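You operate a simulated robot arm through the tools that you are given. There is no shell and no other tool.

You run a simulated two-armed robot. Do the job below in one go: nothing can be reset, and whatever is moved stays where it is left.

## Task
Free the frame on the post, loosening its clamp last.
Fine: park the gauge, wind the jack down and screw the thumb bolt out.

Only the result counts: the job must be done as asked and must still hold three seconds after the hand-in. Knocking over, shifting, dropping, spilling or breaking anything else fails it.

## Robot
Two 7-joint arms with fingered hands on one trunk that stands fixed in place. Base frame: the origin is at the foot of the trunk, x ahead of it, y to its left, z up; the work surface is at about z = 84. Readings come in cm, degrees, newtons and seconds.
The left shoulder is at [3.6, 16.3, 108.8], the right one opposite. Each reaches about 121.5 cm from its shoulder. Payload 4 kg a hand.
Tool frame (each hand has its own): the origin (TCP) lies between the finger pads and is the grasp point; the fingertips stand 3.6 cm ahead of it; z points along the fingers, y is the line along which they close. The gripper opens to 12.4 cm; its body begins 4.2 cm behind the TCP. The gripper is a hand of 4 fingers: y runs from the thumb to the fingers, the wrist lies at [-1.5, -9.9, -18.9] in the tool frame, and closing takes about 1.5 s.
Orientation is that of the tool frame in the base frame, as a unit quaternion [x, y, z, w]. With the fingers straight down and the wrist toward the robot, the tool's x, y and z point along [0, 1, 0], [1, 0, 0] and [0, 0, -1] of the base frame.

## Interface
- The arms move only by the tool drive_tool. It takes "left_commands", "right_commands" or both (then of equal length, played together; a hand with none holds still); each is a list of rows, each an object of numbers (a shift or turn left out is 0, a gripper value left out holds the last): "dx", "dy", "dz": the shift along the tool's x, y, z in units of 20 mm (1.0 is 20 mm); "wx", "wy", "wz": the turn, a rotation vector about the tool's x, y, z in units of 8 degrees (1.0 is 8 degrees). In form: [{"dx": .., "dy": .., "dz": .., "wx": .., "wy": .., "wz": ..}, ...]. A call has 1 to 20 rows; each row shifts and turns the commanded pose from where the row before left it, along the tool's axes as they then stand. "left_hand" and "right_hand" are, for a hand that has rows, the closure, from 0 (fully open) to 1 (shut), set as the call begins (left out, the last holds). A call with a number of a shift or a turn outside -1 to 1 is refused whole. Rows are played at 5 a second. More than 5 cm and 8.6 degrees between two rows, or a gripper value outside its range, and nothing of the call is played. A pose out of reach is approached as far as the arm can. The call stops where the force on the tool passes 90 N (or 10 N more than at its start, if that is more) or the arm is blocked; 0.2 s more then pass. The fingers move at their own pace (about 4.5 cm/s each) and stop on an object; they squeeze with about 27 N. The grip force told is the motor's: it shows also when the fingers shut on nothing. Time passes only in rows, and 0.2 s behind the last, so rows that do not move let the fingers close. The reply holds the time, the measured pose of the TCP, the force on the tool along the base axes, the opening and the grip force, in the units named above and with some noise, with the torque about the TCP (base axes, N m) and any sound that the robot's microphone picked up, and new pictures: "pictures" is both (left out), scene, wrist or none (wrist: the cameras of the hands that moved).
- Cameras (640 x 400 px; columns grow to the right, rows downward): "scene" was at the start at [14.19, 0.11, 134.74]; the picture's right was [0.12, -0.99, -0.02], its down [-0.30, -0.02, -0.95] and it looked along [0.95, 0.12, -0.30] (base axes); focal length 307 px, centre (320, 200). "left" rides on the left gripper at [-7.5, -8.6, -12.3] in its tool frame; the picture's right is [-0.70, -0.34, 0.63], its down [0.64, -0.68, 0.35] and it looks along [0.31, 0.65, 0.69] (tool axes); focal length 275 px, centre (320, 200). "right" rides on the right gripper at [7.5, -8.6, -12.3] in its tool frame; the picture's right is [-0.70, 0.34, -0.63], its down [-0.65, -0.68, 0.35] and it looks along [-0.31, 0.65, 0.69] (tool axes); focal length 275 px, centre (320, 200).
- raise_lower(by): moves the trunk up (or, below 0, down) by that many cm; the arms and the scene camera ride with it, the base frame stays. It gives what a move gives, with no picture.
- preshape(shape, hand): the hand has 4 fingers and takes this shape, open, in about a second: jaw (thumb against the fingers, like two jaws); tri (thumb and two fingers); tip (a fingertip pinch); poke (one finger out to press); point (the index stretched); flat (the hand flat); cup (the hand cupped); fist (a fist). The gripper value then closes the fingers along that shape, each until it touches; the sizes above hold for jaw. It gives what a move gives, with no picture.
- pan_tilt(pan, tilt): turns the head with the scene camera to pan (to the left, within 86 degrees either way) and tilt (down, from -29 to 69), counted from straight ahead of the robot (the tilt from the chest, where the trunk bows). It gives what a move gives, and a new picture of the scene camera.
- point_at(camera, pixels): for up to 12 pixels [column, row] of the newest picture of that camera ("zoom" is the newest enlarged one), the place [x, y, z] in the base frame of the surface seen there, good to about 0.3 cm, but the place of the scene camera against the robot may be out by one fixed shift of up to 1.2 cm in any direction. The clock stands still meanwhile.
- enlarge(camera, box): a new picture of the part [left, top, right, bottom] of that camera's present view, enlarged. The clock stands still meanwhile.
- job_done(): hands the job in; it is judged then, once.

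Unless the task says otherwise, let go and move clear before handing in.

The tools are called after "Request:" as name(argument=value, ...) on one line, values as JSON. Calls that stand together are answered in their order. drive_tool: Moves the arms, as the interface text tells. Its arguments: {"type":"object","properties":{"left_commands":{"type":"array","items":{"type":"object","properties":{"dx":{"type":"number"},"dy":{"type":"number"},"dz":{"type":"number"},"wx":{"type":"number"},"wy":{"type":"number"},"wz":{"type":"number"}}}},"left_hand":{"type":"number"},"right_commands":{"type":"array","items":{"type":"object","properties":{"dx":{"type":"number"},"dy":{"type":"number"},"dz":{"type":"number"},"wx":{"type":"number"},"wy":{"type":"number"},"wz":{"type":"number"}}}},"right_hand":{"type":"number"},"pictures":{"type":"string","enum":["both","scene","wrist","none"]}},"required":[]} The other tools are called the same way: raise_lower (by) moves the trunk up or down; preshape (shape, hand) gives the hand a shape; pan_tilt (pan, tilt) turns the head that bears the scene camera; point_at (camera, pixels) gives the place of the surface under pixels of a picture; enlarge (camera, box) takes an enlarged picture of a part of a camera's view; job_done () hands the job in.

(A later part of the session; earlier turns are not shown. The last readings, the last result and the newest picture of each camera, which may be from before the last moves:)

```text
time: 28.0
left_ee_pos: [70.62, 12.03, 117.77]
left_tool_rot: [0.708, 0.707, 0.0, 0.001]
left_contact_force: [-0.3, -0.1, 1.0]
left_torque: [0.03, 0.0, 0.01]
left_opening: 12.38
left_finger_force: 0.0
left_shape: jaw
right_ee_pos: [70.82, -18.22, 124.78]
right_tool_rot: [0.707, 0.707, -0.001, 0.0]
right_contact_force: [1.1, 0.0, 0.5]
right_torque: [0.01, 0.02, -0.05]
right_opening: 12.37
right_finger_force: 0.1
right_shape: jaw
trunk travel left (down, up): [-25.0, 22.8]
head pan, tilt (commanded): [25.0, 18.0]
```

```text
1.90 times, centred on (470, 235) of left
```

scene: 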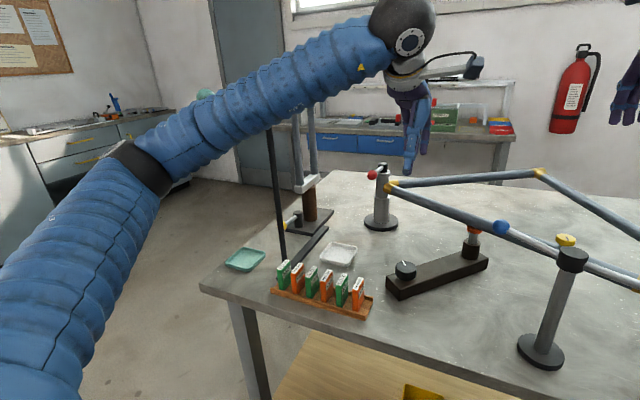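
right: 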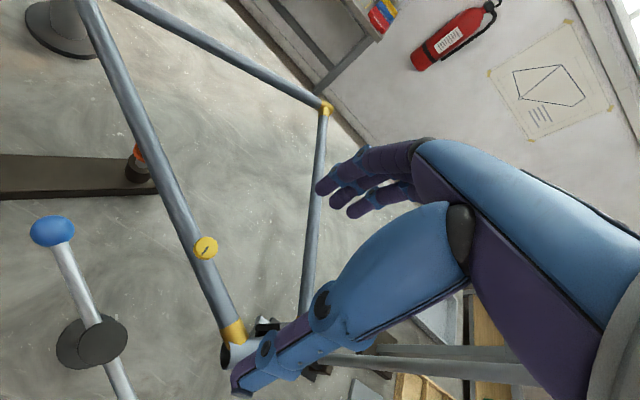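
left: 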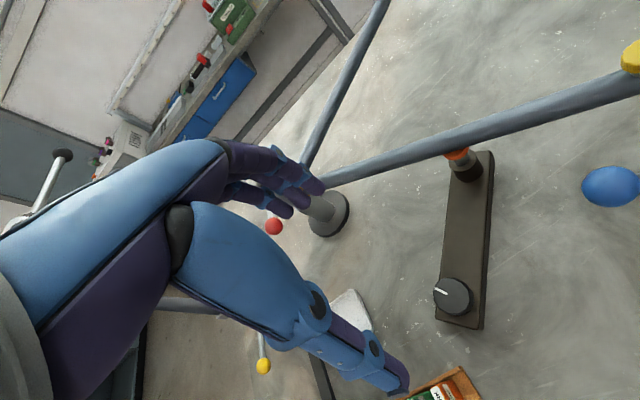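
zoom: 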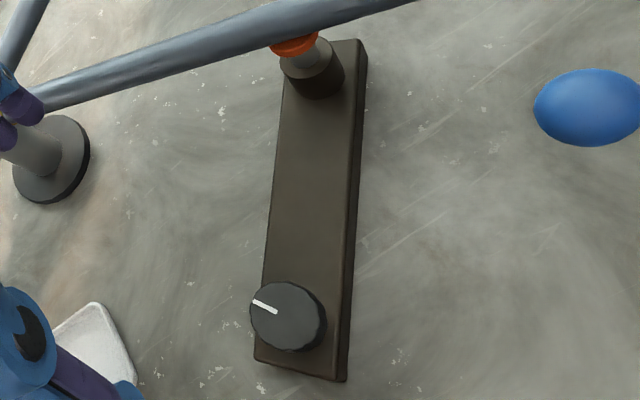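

Request:
point_at(camera="scene", pixels=[[203, 93], [203, 105], [203, 130], [250, 85], [300, 60], [150, 160], [120, 180], [60, 250], [340, 40]])

Request:
enlarge(camera="scene", box=[100, 30, 340, 200])

```text
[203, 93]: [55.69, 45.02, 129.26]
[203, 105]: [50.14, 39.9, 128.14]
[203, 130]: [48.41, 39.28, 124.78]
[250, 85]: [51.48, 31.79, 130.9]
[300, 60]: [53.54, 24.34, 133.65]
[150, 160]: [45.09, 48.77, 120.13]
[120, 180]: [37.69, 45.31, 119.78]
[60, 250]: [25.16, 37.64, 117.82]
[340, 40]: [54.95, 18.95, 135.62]
```

```text
2.35 times, centred on (220, 115) of scene
```

zoom: 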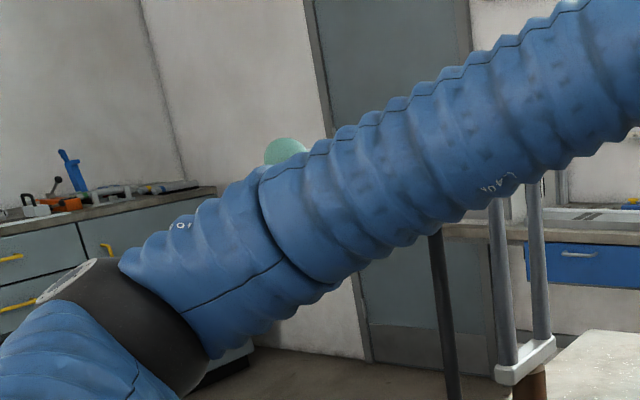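

The left forearm is within a few cm of the fork's green axle ball at (203,93), so lowering the left hand here is risky. I'll retrace the left hand to its start pose and use the right arm for the jack instead.

Request:
drive_tool(left_commands=[{"dz": -1}, {"dz": -1}, {"dz": -1}, {"dz": -1}, {"dz": -1}, {"dz": -1}, {"dz": -1}, {"dz": -1}, {"dx": 1, "dy": -0.33}, {"dx": 1, "dy": -0.33}, {"dx": 1, "dy": -0.33}, {"dx": 1, "dy": -0.33}, {"dx": 1, "dy": -0.33}, {"dx": 1, "dy": -0.33}, {"dx": 1, "dy": -0.33}, {"dx": 1, "dy": -0.33}, {"dx": 1, "dy": -0.33}, {"dx": 1, "dy": -0.33}, {}], pictures="scene")

```text
time: 32.0
left_ee_pos: [64.08, 31.99, 133.97]
left_tool_rot: [0.707, 0.707, -0.001, 0.0]
left_contact_force: [0.3, 0.2, 0.2]
left_torque: [0.01, -0.02, 0.0]
left_opening: 12.38
left_finger_force: 0.0
left_shape: jaw
right_ee_pos: [70.79, -18.15, 124.88]
right_tool_rot: [0.706, 0.708, -0.001, 0.0]
right_contact_force: [-0.7, 0.1, -0.6]
right_torque: [-0.01, -0.02, 0.01]
right_opening: 12.38
right_finger_force: 0.0
right_shape: jaw
trunk travel left (down, up): [-25.0, 22.8]
head pan, tilt (commanded): [25.0, 18.0]
```

scene: 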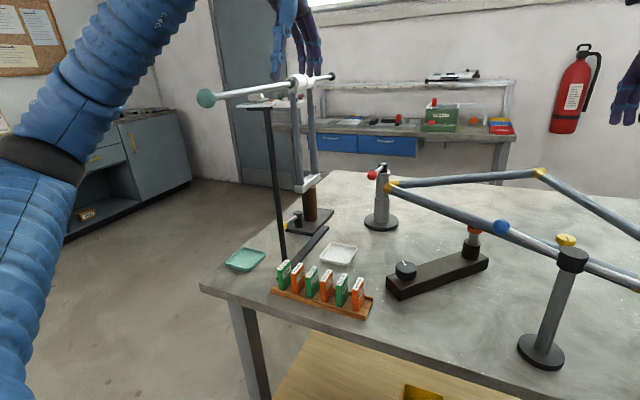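

Left arm is back clear of the fork. Now I bring the right hand at safe height over the jack knob.

Request:
drive_tool(right_commands=[{"dx": 1}, {"dx": 1}, {"dx": 1}, {"dx": 1}, {"dx": 1}, {"dx": 1}, {"dx": 1}, {"dx": 1}, {"dx": 1}, {"dx": 1}, {"dx": 1}, {"dx": 1}, {"dx": 1}, {"dx": 1}, {"dx": 0.85}, {}], pictures="both")

```text
time: 35.4
left_ee_pos: [64.13, 31.99, 133.93]
left_tool_rot: [0.707, 0.708, 0.0, 0.0]
left_contact_force: [0.0, 0.1, 0.0]
left_torque: [-0.03, 0.0, -0.01]
left_opening: 12.36
left_finger_force: 0.0
left_shape: jaw
right_ee_pos: [70.81, 11.44, 124.98]
right_tool_rot: [0.706, 0.708, 0.0, -0.001]
right_contact_force: [0.4, 0.3, 0.3]
right_torque: [0.02, -0.05, 0.02]
right_opening: 12.37
right_finger_force: 0.0
right_shape: jaw
trunk travel left (down, up): [-25.0, 22.8]
head pan, tilt (commanded): [25.0, 18.0]
```

scene: 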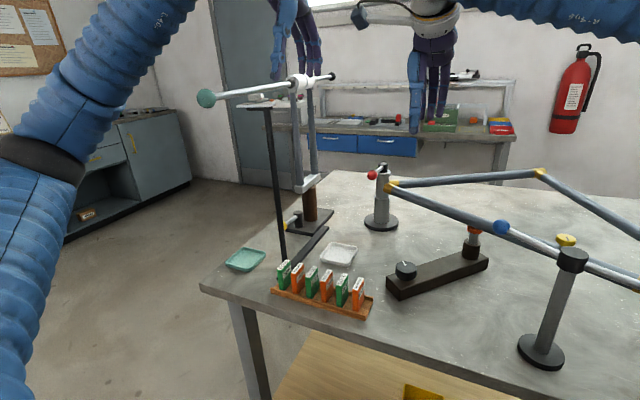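
right: 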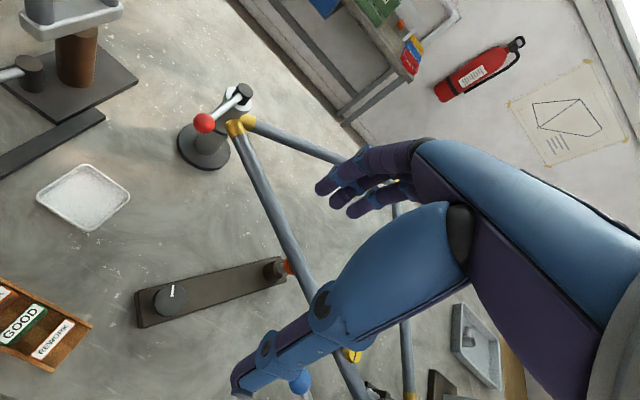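

Estimating arm geometry: the right forearm would sweep into the parked dial at the jack, whereas the left forearm gains clearance from the green ball as it goes lower. I'll return the right hand to its side and bring the left hand back over the knob.

Request:
drive_tool(right_commands=[{"dx": -1}, {"dx": -1}, {"dx": -1}, {"dx": -1}, {"dx": -1}, {"dx": -1}, {"dx": -1}, {"dx": -1}, {"dx": -1}, {"dx": -1}, {"dx": -1}, {"dx": -1}, {"dx": -1}, {"dx": -1}, {"dx": -1}, {}], left_commands=[{}, {}, {}, {}, {}, {"dx": -1, "dy": 0.33}, {"dx": -1, "dy": 0.33}, {"dx": -1, "dy": 0.33}, {"dx": -1, "dy": 0.33}, {"dx": -1, "dy": 0.33}, {"dx": -1, "dy": 0.33}, {"dx": -1, "dy": 0.33}, {"dx": -1, "dy": 0.33}, {"dx": -1, "dy": 0.33}, {"dx": -1, "dy": 0.33}, {}], pictures="none")

Request:
drive_tool(left_commands=[{"dz": 1}, {"dz": 1}, {"dz": 1}, {"dz": 1}, {"dz": 1}, {"dz": 1}, {"dz": 1}, {"dz": 1}, {"dz": 1}, {"dz": 1}, {"dz": 1}, {"dz": 1}, {}], pictures="both")

```text
time: 38.8
left_ee_pos: [70.66, 12.28, 133.83]
left_tool_rot: [0.707, 0.707, -0.001, 0.001]
left_contact_force: [-0.3, 1.0, 0.0]
left_torque: [-0.01, 0.0, 0.01]
left_opening: 12.35
left_finger_force: 0.0
left_shape: jaw
right_ee_pos: [70.75, -18.38, 124.96]
right_tool_rot: [0.707, 0.707, 0.0, 0.0]
right_contact_force: [-0.6, 0.7, -1.0]
right_torque: [-0.02, 0.02, 0.04]
right_opening: 12.39
right_finger_force: 0.1
right_shape: jaw
trunk travel left (down, up): [-25.0, 22.8]
head pan, tilt (commanded): [25.0, 18.0]
```

```text
time: 41.6
left_ee_pos: [70.62, 12.1, 109.75]
left_tool_rot: [0.707, 0.707, 0.0, 0.0]
left_contact_force: [-0.6, -0.6, -0.2]
left_torque: [-0.02, 0.01, 0.03]
left_opening: 12.35
left_finger_force: 0.1
left_shape: jaw
right_ee_pos: [70.74, -18.41, 125.03]
right_tool_rot: [0.706, 0.708, 0.0, 0.001]
right_contact_force: [-1.6, 0.2, -0.3]
right_torque: [-0.03, -0.01, -0.03]
right_opening: 12.35
right_finger_force: 0.0
right_shape: jaw
trunk travel left (down, up): [-25.0, 22.8]
head pan, tilt (commanded): [25.0, 18.0]
```

scene: 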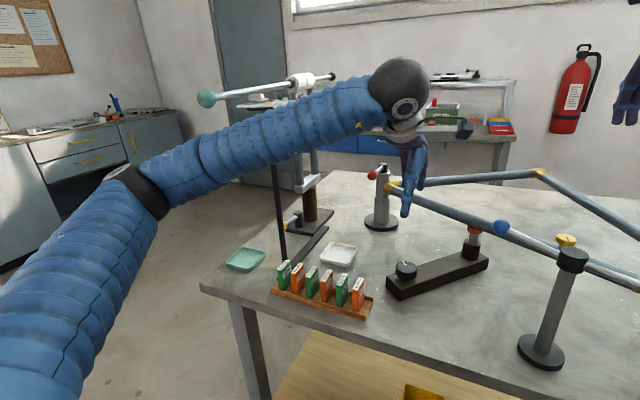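
left: 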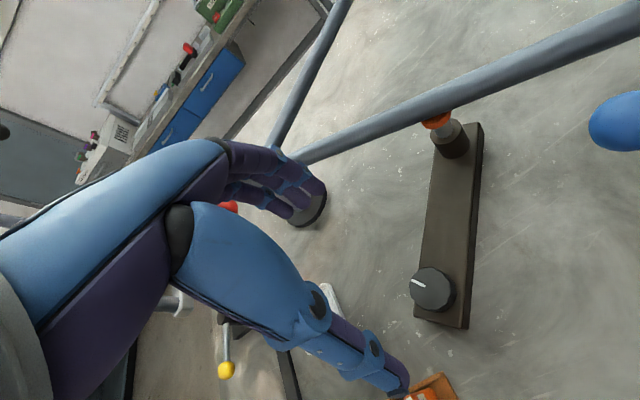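

Clearance to the green ball is good now. I'll measure the knob precisely in the left camera.

Request:
enlarge(camera="left", box=[390, 240, 490, 340])

Request:
point_at(camera="left", pixels=[[430, 286], [412, 287], [452, 287], [430, 269], [430, 305], [416, 284], [420, 300], [460, 320], [425, 312], [445, 270]])

```text
4.00 times, centred on (440, 290) of left
```

zoom: 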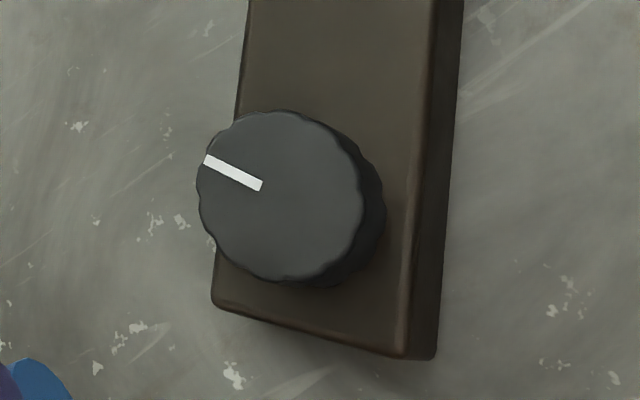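

```text
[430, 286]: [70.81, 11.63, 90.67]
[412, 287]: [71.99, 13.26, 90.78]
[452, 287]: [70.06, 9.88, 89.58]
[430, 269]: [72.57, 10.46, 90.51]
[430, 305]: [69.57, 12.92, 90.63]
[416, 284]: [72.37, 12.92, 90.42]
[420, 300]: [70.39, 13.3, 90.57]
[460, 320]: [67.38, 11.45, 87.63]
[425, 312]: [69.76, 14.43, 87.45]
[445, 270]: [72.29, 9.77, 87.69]
```

Knob centre is about (70.6,11.8), top z=90.7, plate top z=87.6. I descend so the fingertips stop above the plate and straddle the knob.

Request:
drive_tool(left_commands=[{"dx": -0.15, "dz": 0.95}, {"dz": 0.95}, {"dz": 0.95}, {"dz": 0.95}, {"dz": 0.95}, {"dz": 0.95}, {"dz": 0.95}, {"dz": 0.95}, {"dz": 0.95}, {}], pictures="both")

```text
time: 43.8
left_ee_pos: [70.86, 11.64, 92.72]
left_tool_rot: [0.707, 0.707, 0.0, 0.0]
left_contact_force: [0.1, -0.1, -0.5]
left_torque: [0.0, -0.03, 0.02]
left_opening: 12.38
left_finger_force: 0.1
left_shape: jaw
right_ee_pos: [70.69, -18.44, 124.98]
right_tool_rot: [0.706, 0.708, 0.0, 0.0]
right_contact_force: [-0.1, -1.2, 0.1]
right_torque: [-0.01, -0.01, -0.06]
right_opening: 12.38
right_finger_force: 0.1
right_shape: jaw
trunk travel left (down, up): [-25.0, 22.8]
head pan, tilt (commanded): [25.0, 18.0]
```

scene: 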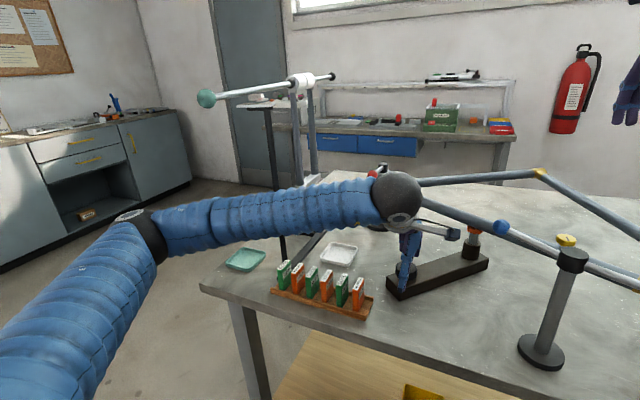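
left: 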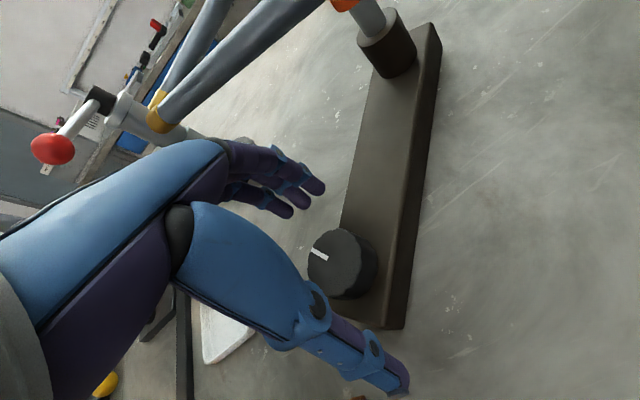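

The knob is between thumb and fingers, no contact yet. I close on it.

Request:
drive_tool(left_commands=[{}, {}, {}, {}, {}, {}, {}, {}], left_hand=0.9, pictures="wrist")

```text
time: 45.6
left_ee_pos: [70.73, 11.59, 92.66]
left_tool_rot: [0.707, 0.707, -0.001, 0.0]
left_contact_force: [-5.3, -1.6, 4.1]
left_torque: [-0.06, 0.14, -0.05]
left_opening: 4.22
left_finger_force: 27.1
left_shape: jaw
right_ee_pos: [70.74, -18.47, 124.88]
right_tool_rot: [0.707, 0.708, 0.0, 0.0]
right_contact_force: [0.8, -0.6, 0.6]
right_torque: [0.01, 0.0, 0.01]
right_opening: 12.39
right_finger_force: 0.0
right_shape: jaw
trunk travel left (down, up): [-25.0, 22.8]
head pan, tilt (commanded): [25.0, 18.0]
```

left: 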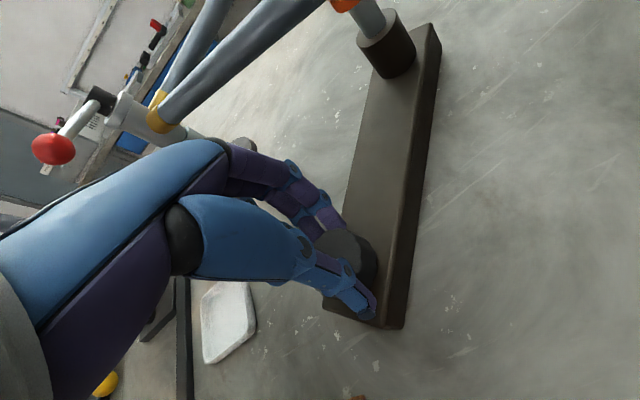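

Gripped on the knob (opening 4.2). I test a 24° counter-clockwise turn and watch the orange jack cap.

Request:
drive_tool(left_commands=[{"wz": -0.75}, {"wz": -0.75}, {"wz": -0.75}, {"wz": -0.75}, {}], pictures="both")

Request:
enlarge(camera="scene", box=[370, 190, 530, 310])

Request:
enlarge(camera="right", box=[60, 80, 240, 220])

```text
time: 46.8
left_ee_pos: [70.72, 11.65, 92.98]
left_tool_rot: [0.545, 0.839, -0.001, -0.001]
left_contact_force: [3.5, -7.8, -6.5]
left_torque: [-0.18, -0.14, -0.08]
left_opening: 4.13
left_finger_force: 27.7
left_shape: jaw
right_ee_pos: [70.75, -18.39, 124.86]
right_tool_rot: [0.707, 0.707, 0.0, -0.001]
right_contact_force: [-0.1, 0.5, -0.5]
right_torque: [-0.02, -0.04, 0.03]
right_opening: 12.37
right_finger_force: 0.1
right_shape: jaw
trunk travel left (down, up): [-25.0, 22.8]
head pan, tilt (commanded): [25.0, 18.0]
```

scene: 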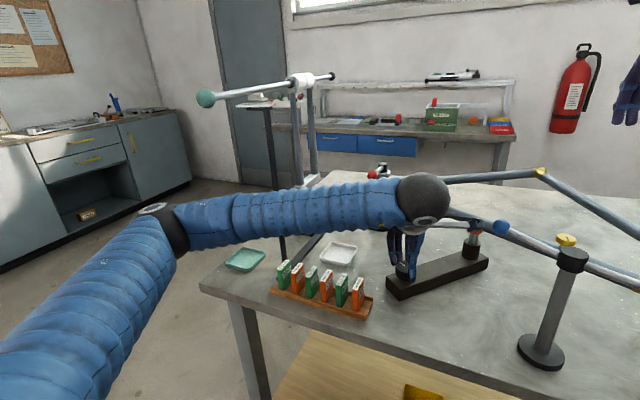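
left: 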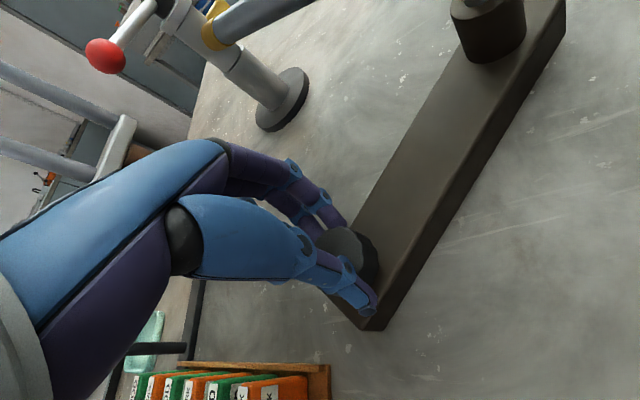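

```text
3.33 times, centred on (450, 250) of scene
```

zoom: 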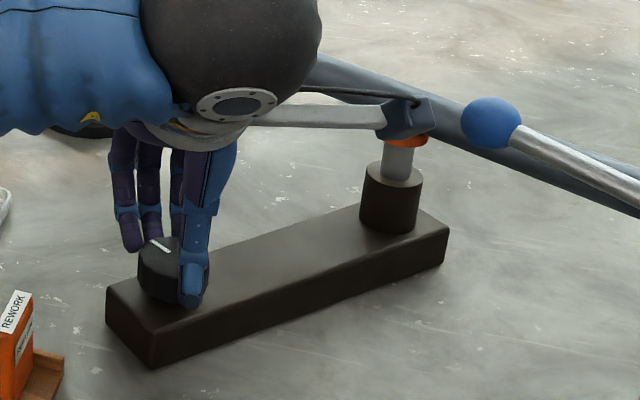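

```text
2.86 times, centred on (150, 150) of right
```

zoom: 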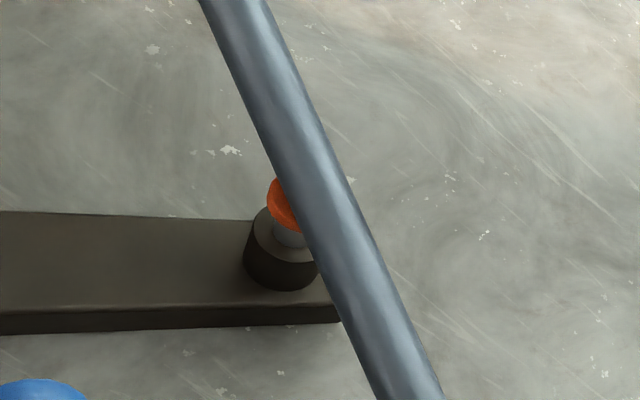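

Request:
point_at(camera="zoom", pixels=[[283, 195], [290, 222], [300, 232], [285, 240], [270, 222], [290, 150]])

Request:
point_at(camera="left", pixels=[[490, 20], [485, 8], [510, 25], [460, 20]])

```text
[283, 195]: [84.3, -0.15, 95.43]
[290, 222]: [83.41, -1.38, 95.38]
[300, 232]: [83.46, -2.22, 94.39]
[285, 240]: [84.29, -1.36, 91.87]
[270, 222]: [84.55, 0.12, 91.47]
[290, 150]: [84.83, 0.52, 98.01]
```

```text
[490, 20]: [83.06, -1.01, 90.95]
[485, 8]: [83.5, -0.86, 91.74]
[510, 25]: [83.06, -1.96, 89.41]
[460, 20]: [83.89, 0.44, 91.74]
```

Not conclusive yet; the right camera hasn't moved, so I can compare the same zoom after another 32° of counter-clockwise turn.

Request:
drive_tool(left_commands=[{"wz": -0.8}, {"wz": -0.8}, {"wz": -0.8}, {"wz": -0.8}, {"wz": -0.8}, {}], pictures="both")

Request:
enlarge(camera="right", box=[60, 80, 240, 220])

Request:
enlarge(camera="scene", box=[370, 190, 530, 310])

```text
time: 48.2
left_ee_pos: [70.86, 11.62, 92.85]
left_tool_rot: [0.292, 0.956, 0.0, -0.001]
left_contact_force: [13.6, -6.6, -3.0]
left_torque: [-0.1, -0.38, -0.13]
left_opening: 4.09
left_finger_force: 26.3
left_shape: jaw
right_ee_pos: [70.84, -18.41, 124.81]
right_tool_rot: [0.706, 0.708, -0.001, 0.0]
right_contact_force: [0.4, 1.4, -0.7]
right_torque: [-0.03, -0.01, 0.01]
right_opening: 12.4
right_finger_force: 0.0
right_shape: jaw
trunk travel left (down, up): [-25.0, 22.8]
head pan, tilt (commanded): [25.0, 18.0]
```

scene: 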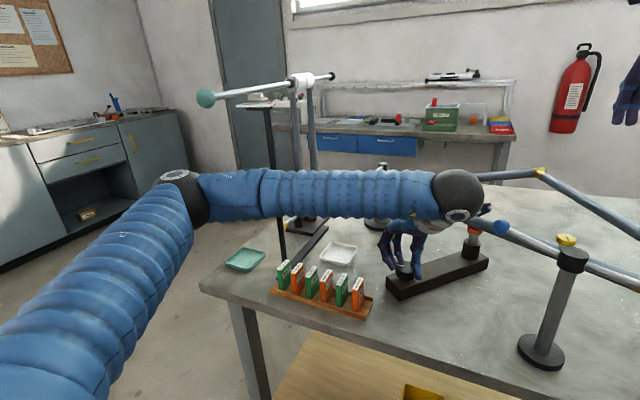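
left: 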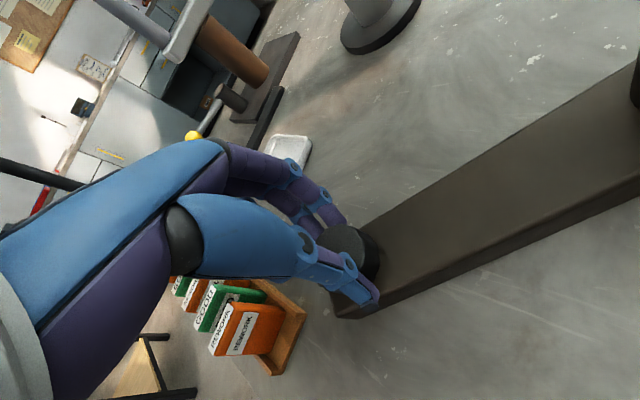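

```text
2.86 times, centred on (150, 150) of right
```

zoom: 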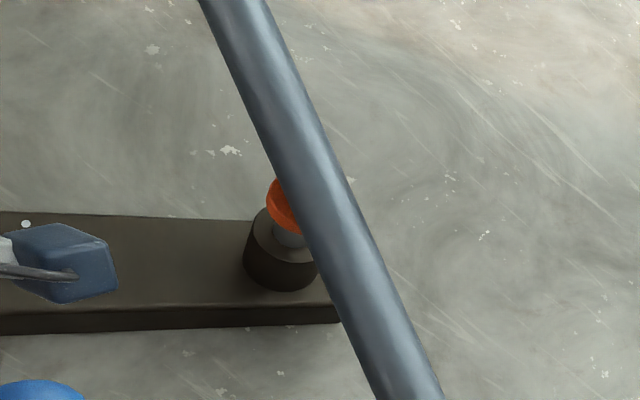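

```text
3.33 times, centred on (450, 250) of scene
```

zoom: 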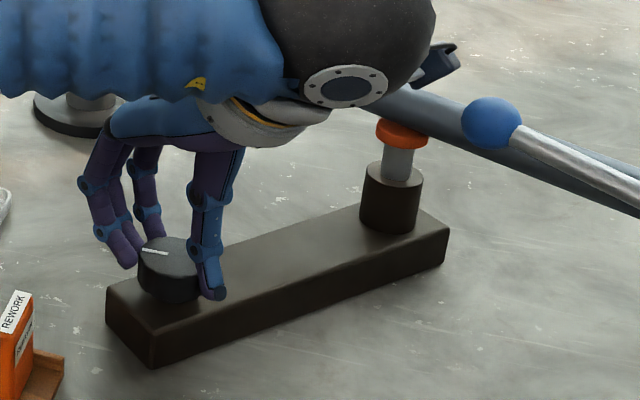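

The knob pointer turned with the hand but the cap change is still too small to tell. I stop here because the wrist camera nears the gauge's blue ball; I'll open, rotate back clockwise, and take a longer stroke.

Request:
drive_tool(left_commands=[{}, {}, {}, {}, {}], left_hand=0.4, pictures="none")

Request:
drive_tool(left_commands=[{"wz": 0.9}, {"wz": 0.9}, {"wz": 0.9}, {"wz": 0.9}, {"wz": 0.9}, {"wz": 0.9}, {"wz": 0.9}, {"wz": 0.9}, {"wz": 0.9}, {"wz": 0.9}, {"wz": 0.9}, {"wz": 0.9}, {}], pictures="both")

```text
time: 49.4
left_ee_pos: [70.63, 11.7, 92.87]
left_tool_rot: [0.292, 0.956, 0.0, -0.001]
left_contact_force: [0.3, -0.6, 0.7]
left_torque: [-0.01, 0.01, 0.01]
left_opening: 7.39
left_finger_force: 0.1
left_shape: jaw
right_ee_pos: [70.83, -18.42, 124.82]
right_tool_rot: [0.706, 0.708, 0.001, 0.0]
right_contact_force: [0.7, 0.7, 0.6]
right_torque: [-0.02, 0.01, 0.03]
right_opening: 12.38
right_finger_force: 0.1
right_shape: jaw
trunk travel left (down, up): [-25.0, 22.8]
head pan, tilt (commanded): [25.0, 18.0]
```

```text
time: 52.2
left_ee_pos: [70.67, 11.5, 92.83]
left_tool_rot: [0.868, 0.497, 0.0, 0.0]
left_contact_force: [-0.9, -0.6, 0.1]
left_torque: [0.0, -0.02, -0.03]
left_opening: 7.41
left_finger_force: 0.0
left_shape: jaw
right_ee_pos: [70.73, -18.47, 124.94]
right_tool_rot: [0.707, 0.708, 0.0, 0.0]
right_contact_force: [0.3, -0.8, 0.4]
right_torque: [0.02, 0.0, 0.06]
right_opening: 12.35
right_finger_force: 0.0
right_shape: jaw
trunk travel left (down, up): [-25.0, 22.8]
head pan, tilt (commanded): [25.0, 18.0]
```

scene: 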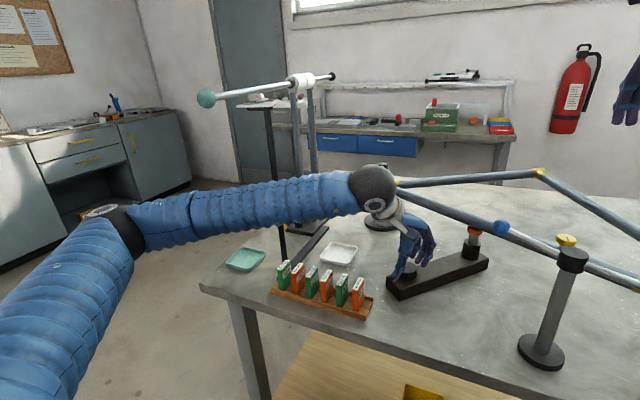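
left: 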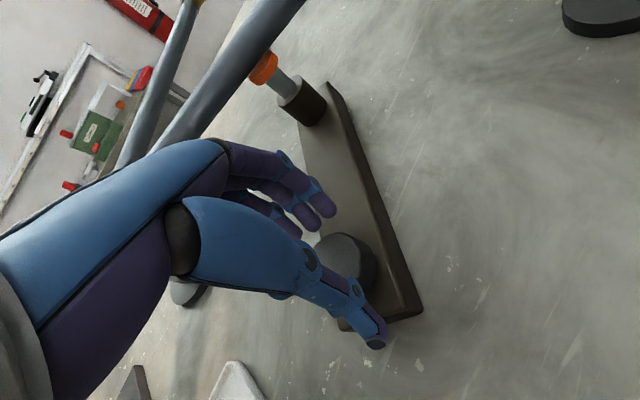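

Request:
enlarge(camera="left", box=[200, 20, 380, 140])

Request:
drive_tool(left_commands=[{}, {}, {}, {}, {}, {}], left_hand=0.9, pictures="none")

Request:
drive_tool(left_commands=[{"wz": -0.9}, {"wz": -0.9}, {"wz": -0.9}, {"wz": -0.9}, {"wz": -0.9}, {"wz": -0.9}, {"wz": -0.9}, {"wz": -0.9}, {"wz": -0.9}, {"wz": -0.9}, {"wz": -0.9}, {"wz": -0.9}, {}], pictures="both")

Request:
enlarge(camera="right", box=[60, 80, 240, 220])

Request:
enlarge(camera="scene", box=[370, 190, 530, 310])

```text
3.33 times, centred on (290, 80) of left
```

zoom: 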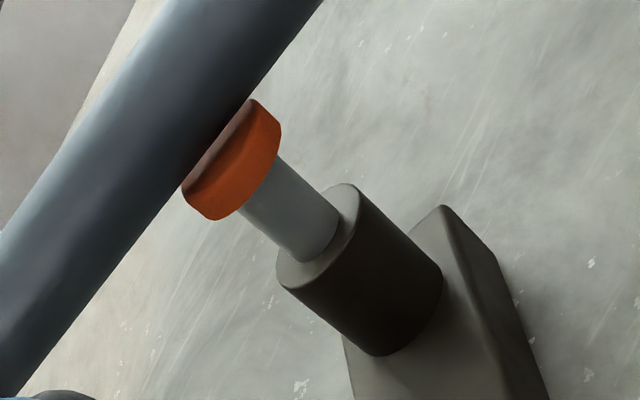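

```text
time: 53.6
left_ee_pos: [70.54, 11.56, 92.98]
left_tool_rot: [0.868, 0.497, 0.0, 0.0]
left_contact_force: [-2.7, -0.5, 2.1]
left_torque: [-0.02, 0.17, 0.0]
left_opening: 4.01
left_finger_force: 27.2
left_shape: jaw
right_ee_pos: [70.71, -18.44, 124.97]
right_tool_rot: [0.706, 0.708, 0.0, 0.0]
right_contact_force: [-0.2, 0.5, 0.1]
right_torque: [-0.03, 0.01, 0.01]
right_opening: 12.38
right_finger_force: 0.1
right_shape: jaw
trunk travel left (down, up): [-25.0, 22.8]
head pan, tilt (commanded): [25.0, 18.0]
```

```text
time: 56.4
left_ee_pos: [70.69, 11.57, 92.86]
left_tool_rot: [0.293, 0.956, 0.0, 0.001]
left_contact_force: [24.5, -14.4, 21.8]
left_torque: [-0.38, -0.85, -0.42]
left_opening: 3.97
left_finger_force: 26.7
left_shape: jaw
right_ee_pos: [70.78, -18.49, 124.78]
right_tool_rot: [0.707, 0.708, 0.001, -0.001]
right_contact_force: [0.9, -0.2, -0.1]
right_torque: [-0.02, -0.02, -0.03]
right_opening: 12.37
right_finger_force: 0.0
right_shape: jaw
trunk travel left (down, up): [-25.0, 22.8]
head pan, tilt (commanded): [25.0, 18.0]
```

scene: 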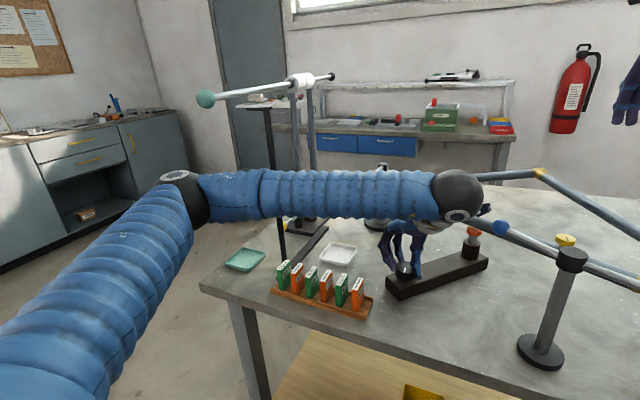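
left: 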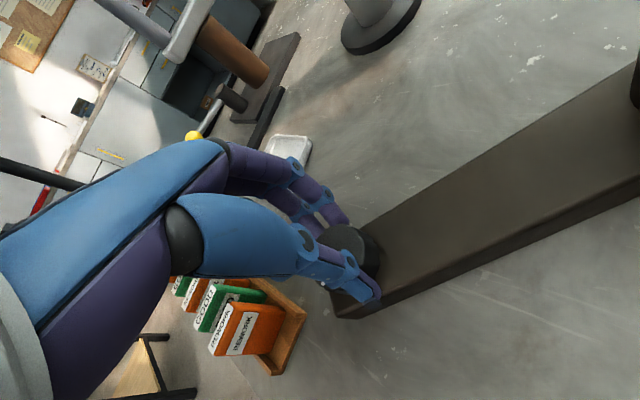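

```text
2.86 times, centred on (150, 150) of right
```

zoom: 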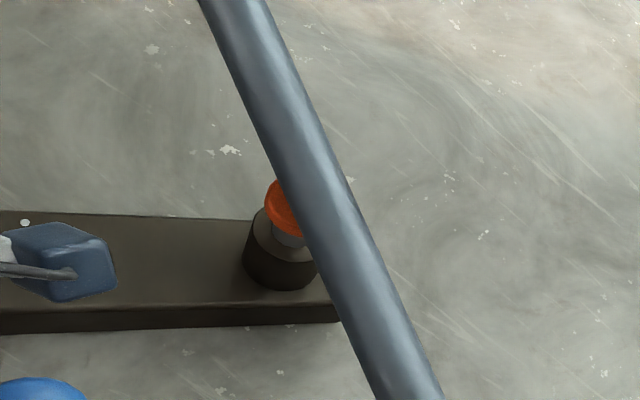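

```text
3.33 times, centred on (450, 250) of scene
```

zoom: 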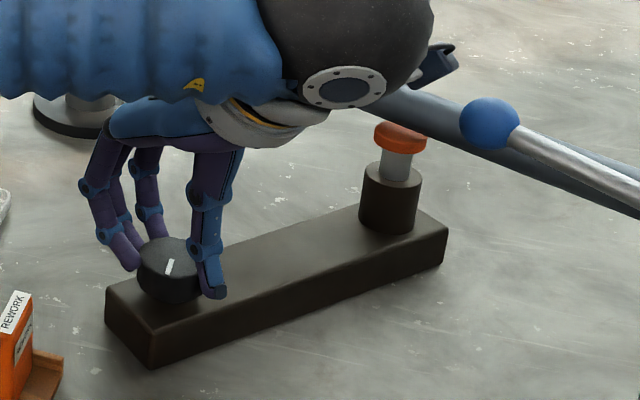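

Comparing zooms, the cap dropped slightly (bottom edge 233→236 in the right zoom; top visible in the scene zoom), so counter-clockwise lowers the jack. I'll recentre by 0.25 cm toward +x and keep ratcheting with longer strokes.

Request:
drive_tool(left_commands=[{}, {}, {}, {}, {"dx": -0.1, "dy": 0.07}], left_hand=0.4, pictures="none")

Request:
drive_tool(left_commands=[{"wz": 0.95}, {"wz": 0.95}, {"wz": 0.95}, {"wz": 0.95}, {"wz": 0.95}, {"wz": 0.95}, {"wz": 0.95}, {"wz": 0.95}, {"wz": 0.95}, {"wz": 0.95}, {"wz": 0.95}, {"wz": 0.95}, {"wz": 0.95}, {"wz": 0.95}, {}], pictures="both")

Request:
enlarge(camera="left", box=[200, 20, 380, 140])

```text
time: 57.6
left_ee_pos: [70.94, 11.77, 92.69]
left_tool_rot: [0.292, 0.956, 0.0, 0.0]
left_contact_force: [-0.4, -0.2, -1.1]
left_torque: [0.01, -0.02, 0.0]
left_opening: 7.39
left_finger_force: 0.1
left_shape: jaw
right_ee_pos: [70.77, -18.42, 124.89]
right_tool_rot: [0.707, 0.708, 0.0, 0.0]
right_contact_force: [-0.6, -0.4, -0.2]
right_torque: [-0.01, -0.01, -0.03]
right_opening: 12.36
right_finger_force: 0.1
right_shape: jaw
trunk travel left (down, up): [-25.0, 22.8]
head pan, tilt (commanded): [25.0, 18.0]
```

```text
time: 60.8
left_ee_pos: [70.84, 11.73, 92.86]
left_tool_rot: [0.941, 0.338, 0.0, 0.0]
left_contact_force: [-0.1, -0.1, -0.2]
left_torque: [0.01, 0.03, -0.03]
left_opening: 7.43
left_finger_force: 0.0
left_shape: jaw
right_ee_pos: [70.77, -18.43, 124.83]
right_tool_rot: [0.707, 0.708, 0.0, -0.001]
right_contact_force: [-0.8, 0.1, 0.4]
right_torque: [0.0, 0.01, -0.04]
right_opening: 12.36
right_finger_force: 0.0
right_shape: jaw
trunk travel left (down, up): [-25.0, 22.8]
head pan, tilt (commanded): [25.0, 18.0]
```

scene: 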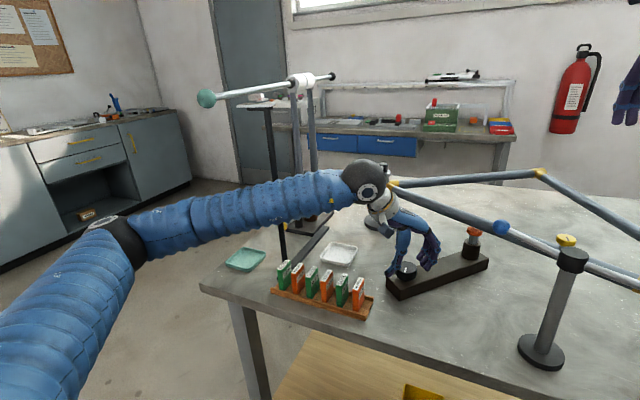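
left: 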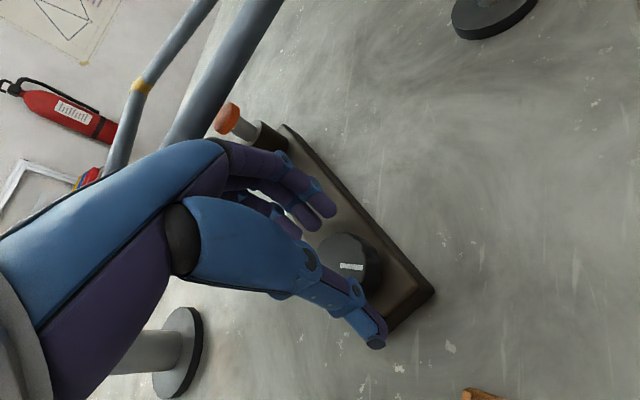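

```text
3.33 times, centred on (290, 80) of left
```

zoom: 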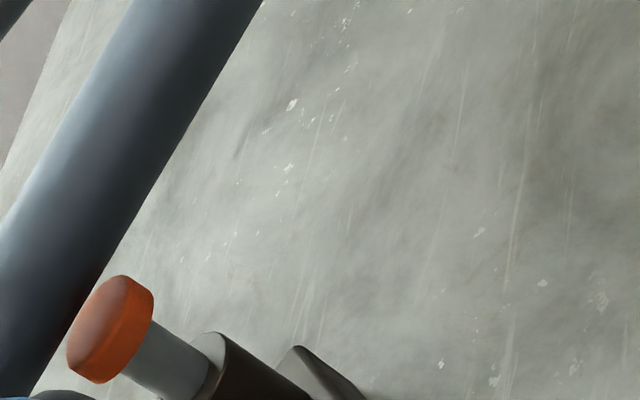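

The gap between cap and tube is clearly visible now, so counter-clockwise is right. I'll check forearm-to-bar clearance in the scene at this yaw before repeating strokes.

Request:
point_at(camera="scene", pixels=[[283, 240], [272, 150], [283, 180], [283, 205], [255, 190], [320, 185], [330, 220], [372, 225]])

Request:
drive_tool(left_commands=[{}, {}, {}, {}, {}, {}], left_hand=0.9, pictures="none")

Request:
drive_tool(left_commands=[{"wz": -0.95}, {"wz": -0.95}, {"wz": -0.95}, {"wz": -0.95}, {"wz": -0.95}, {"wz": -0.95}, {"wz": -0.95}, {"wz": -0.95}, {"wz": -0.95}, {"wz": -0.95}, {"wz": -0.95}, {"wz": -0.95}, {"wz": -0.95}, {"wz": -0.95}, {}], pictures="scene")

Request:
enlarge(camera="right", box=[60, 80, 240, 220])

Request:
enlarge(camera="scene", box=[370, 190, 530, 310])

```text
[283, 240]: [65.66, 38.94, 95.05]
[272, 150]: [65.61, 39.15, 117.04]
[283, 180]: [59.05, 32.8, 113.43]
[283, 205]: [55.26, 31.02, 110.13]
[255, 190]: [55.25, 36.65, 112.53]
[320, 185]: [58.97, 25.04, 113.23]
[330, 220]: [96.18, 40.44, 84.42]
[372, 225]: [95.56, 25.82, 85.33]
```

```text
time: 62.2
left_ee_pos: [70.87, 11.85, 92.83]
left_tool_rot: [0.941, 0.339, 0.0, 0.001]
left_contact_force: [-5.2, 3.1, 4.7]
left_torque: [0.14, 0.2, -0.03]
left_opening: 4.15
left_finger_force: 27.2
left_shape: jaw
right_ee_pos: [70.66, -18.4, 124.99]
right_tool_rot: [0.707, 0.708, 0.0, 0.001]
right_contact_force: [0.9, 0.7, 0.2]
right_torque: [0.02, 0.0, -0.02]
right_opening: 12.39
right_finger_force: 0.1
right_shape: jaw
trunk travel left (down, up): [-25.0, 22.8]
head pan, tilt (commanded): [25.0, 18.0]
```

```text
time: 65.4
left_ee_pos: [70.92, 11.92, 92.75]
left_tool_rot: [0.292, 0.956, -0.001, 0.0]
left_contact_force: [-4.0, 24.0, 4.5]
left_torque: [0.61, -0.15, -0.7]
left_opening: 2.62
left_finger_force: 26.6
left_shape: jaw
right_ee_pos: [70.73, -18.13, 124.94]
right_tool_rot: [0.706, 0.708, -0.001, 0.0]
right_contact_force: [0.5, 0.9, 0.3]
right_torque: [0.02, -0.02, 0.0]
right_opening: 12.39
right_finger_force: 0.0
right_shape: jaw
trunk travel left (down, up): [-25.0, 22.8]
head pan, tilt (commanded): [25.0, 18.0]
```

scene: 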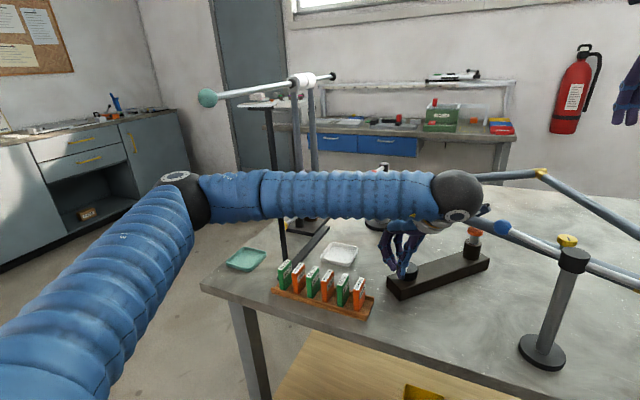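

```text
2.86 times, centred on (150, 150) of right
```

zoom: 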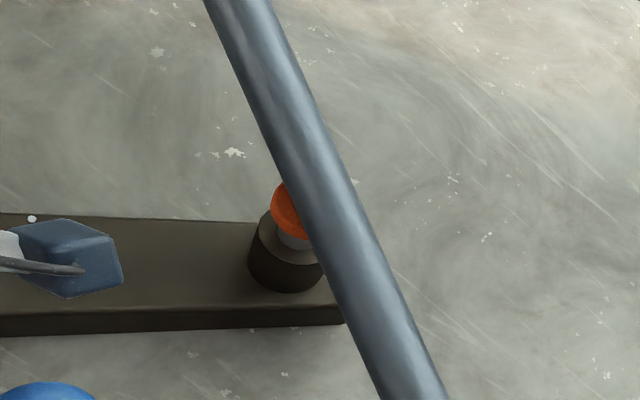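

```text
3.33 times, centred on (450, 250) of scene
```

zoom: 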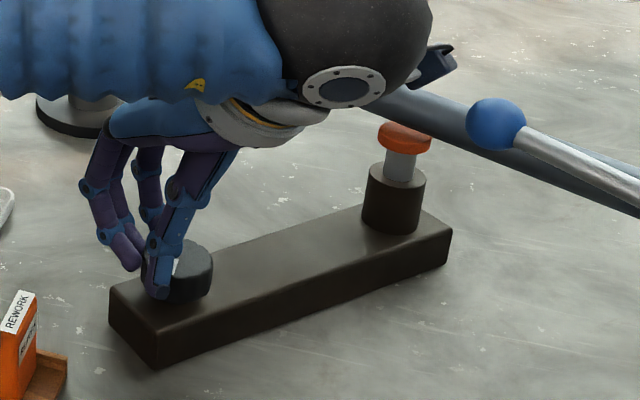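

The fingers slid around the knob's side (opening fell to 2.6), so the grip was off-centre. I open and look again.

Request:
drive_tool(left_commands=[{}, {}, {}, {}, {}, {}], left_hand=0.3, pictures="both")

Request:
enlarge(camera="left", box=[280, 180, 440, 340])

Request:
enlarge(camera="scene", box=[370, 190, 530, 310])

```text
time: 66.8
left_ee_pos: [70.94, 11.59, 92.77]
left_tool_rot: [0.292, 0.956, 0.0, 0.0]
left_contact_force: [-0.4, 0.3, -0.3]
left_torque: [-0.02, 0.01, 0.01]
left_opening: 8.67
left_finger_force: 0.1
left_shape: jaw
right_ee_pos: [70.77, -18.33, 124.9]
right_tool_rot: [0.706, 0.708, 0.0, 0.0]
right_contact_force: [0.0, -1.1, -0.4]
right_torque: [-0.01, 0.02, 0.0]
right_opening: 12.37
right_finger_force: 0.1
right_shape: jaw
trunk travel left (down, up): [-25.0, 22.8]
head pan, tilt (commanded): [25.0, 18.0]
```

scene: 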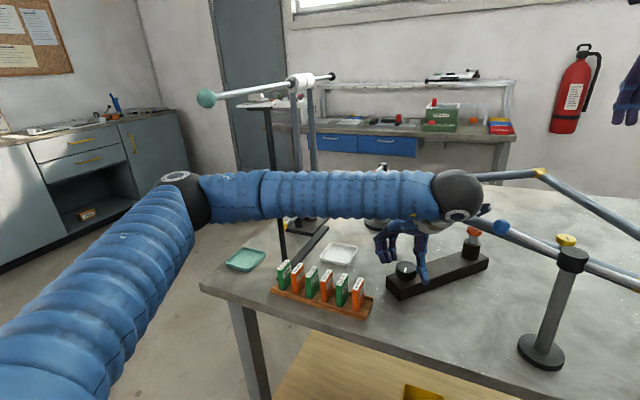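
left: 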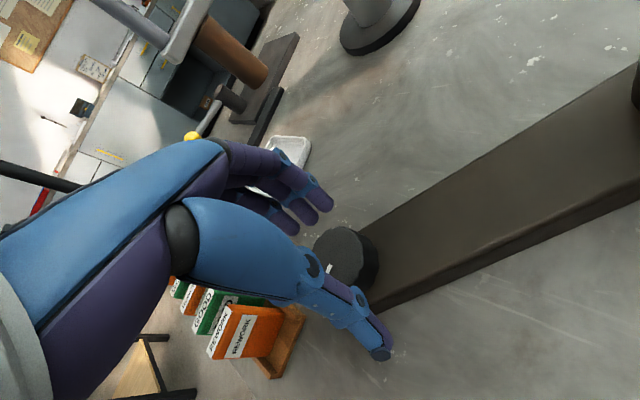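

```text
2.50 times, centred on (360, 260) of left
```

zoom: 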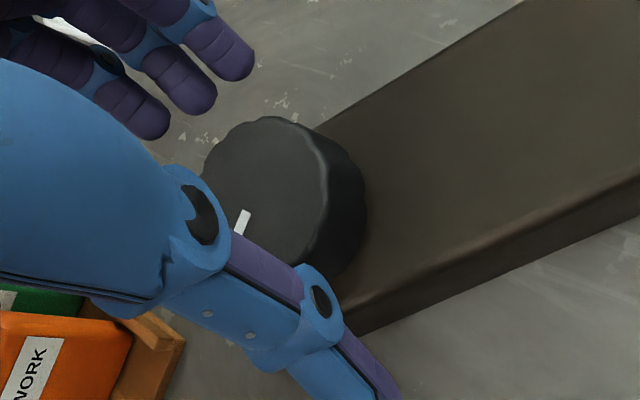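

```text
3.33 times, centred on (450, 250) of scene
```

zoom: 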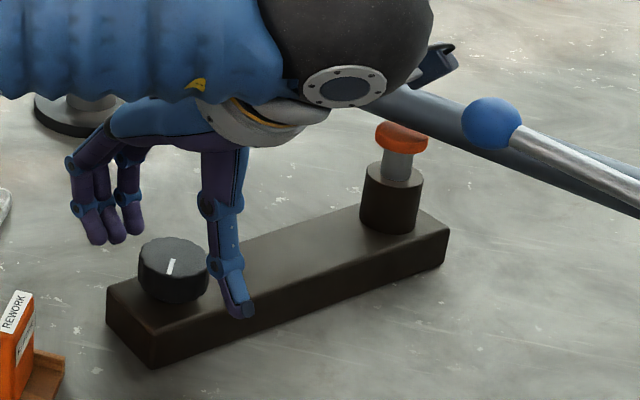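

Request:
point_at(camera="zoom", pixels=[[170, 267], [143, 255], [200, 255], [172, 240], [170, 278], [150, 243], [195, 243]])

Request:
point_at(camera="left", pixels=[[338, 256], [316, 246], [322, 236], [338, 230], [350, 235], [358, 247], [358, 262], [350, 276], [318, 262]])

```text
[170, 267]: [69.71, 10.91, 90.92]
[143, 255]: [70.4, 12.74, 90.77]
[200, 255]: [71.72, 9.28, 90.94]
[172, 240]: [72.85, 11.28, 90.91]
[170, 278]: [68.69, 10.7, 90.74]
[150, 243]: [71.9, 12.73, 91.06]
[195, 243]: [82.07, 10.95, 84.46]
```

```text
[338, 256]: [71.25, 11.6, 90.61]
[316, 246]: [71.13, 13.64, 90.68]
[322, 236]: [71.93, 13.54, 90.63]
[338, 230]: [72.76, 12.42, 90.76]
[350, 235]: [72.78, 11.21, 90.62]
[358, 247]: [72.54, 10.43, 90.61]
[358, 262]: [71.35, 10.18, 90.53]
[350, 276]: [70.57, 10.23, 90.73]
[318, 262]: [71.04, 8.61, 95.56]
```

The pointer did not move in that stroke: it has turned about 118° in all (from ~37° to ~155°). It may be at its bottom stop already; I'll measure the cap height now.

Request:
enlarge(camera="right", box=[60, 80, 240, 220])

Request:
point_at(camera="zoom", pixels=[[276, 190], [280, 205], [290, 220], [296, 230], [270, 215], [290, 240]])

Request:
point_at(camera="scene", pixels=[[474, 230], [474, 233], [472, 229], [474, 236], [474, 240], [474, 247]])

Request:
enlarge(camera="scene", box=[450, 210, 500, 260])

```text
2.86 times, centred on (150, 150) of right
```

zoom: 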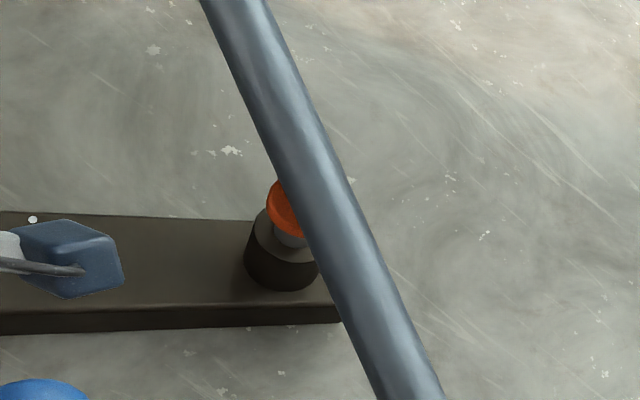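

```text
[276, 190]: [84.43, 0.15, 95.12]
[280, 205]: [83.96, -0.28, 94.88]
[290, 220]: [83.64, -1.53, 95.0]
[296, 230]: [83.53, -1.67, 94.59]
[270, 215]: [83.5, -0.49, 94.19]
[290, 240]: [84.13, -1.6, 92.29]
```

```text
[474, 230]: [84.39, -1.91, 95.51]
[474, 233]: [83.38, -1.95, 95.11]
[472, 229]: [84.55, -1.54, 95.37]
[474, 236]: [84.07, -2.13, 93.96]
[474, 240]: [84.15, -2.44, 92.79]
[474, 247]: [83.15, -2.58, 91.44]
```

```text
8.00 times, centred on (475, 235) of scene
```

zoom: 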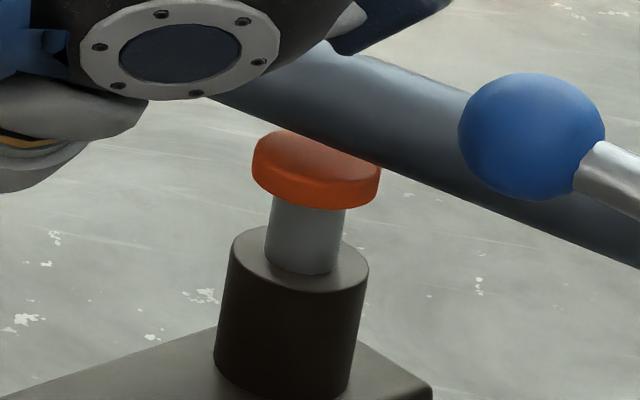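

There is a visible gap, cap top about z≈95.1–95.4. I'll regrip at about +24° yaw and turn slowly, to tell a stop from a slip.

Request:
drive_tool(left_commands=[{"wz": 1}, {"wz": 1}, {"wz": 1}, {"wz": 1}, {"wz": 1}, {"wz": 1}, {"wz": 1}, {"wz": 1}, {"wz": 1}, {"wz": 1}, {}], left_hand=0.35, pictures="wrist")

Request:
enlarge(camera="left", box=[280, 180, 440, 340])

```text
time: 69.2
left_ee_pos: [70.86, 11.6, 92.63]
left_tool_rot: [0.839, 0.544, -0.001, 0.0]
left_contact_force: [0.0, 0.0, -0.1]
left_torque: [-0.03, -0.01, -0.02]
left_opening: 8.09
left_finger_force: 0.0
left_shape: jaw
right_ee_pos: [70.77, -18.42, 124.97]
right_tool_rot: [0.706, 0.708, 0.0, 0.0]
right_contact_force: [0.0, -0.8, 0.2]
right_torque: [-0.01, 0.01, -0.02]
right_opening: 12.37
right_finger_force: 0.0
right_shape: jaw
trunk travel left (down, up): [-25.0, 22.8]
head pan, tilt (commanded): [25.0, 18.0]
```

left: 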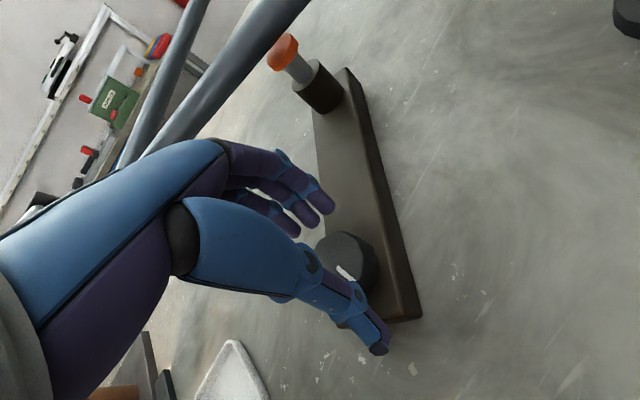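

```text
2.50 times, centred on (360, 260) of left
```

zoom: 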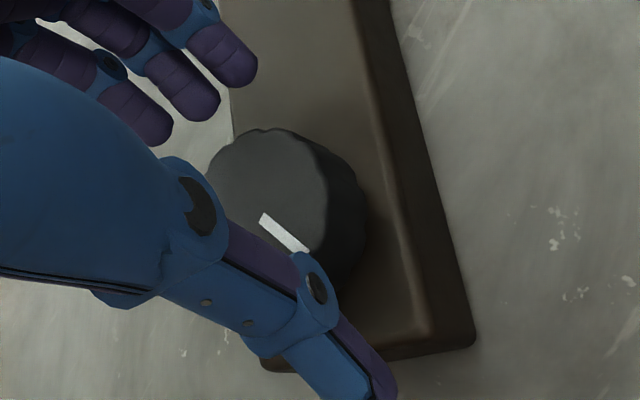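

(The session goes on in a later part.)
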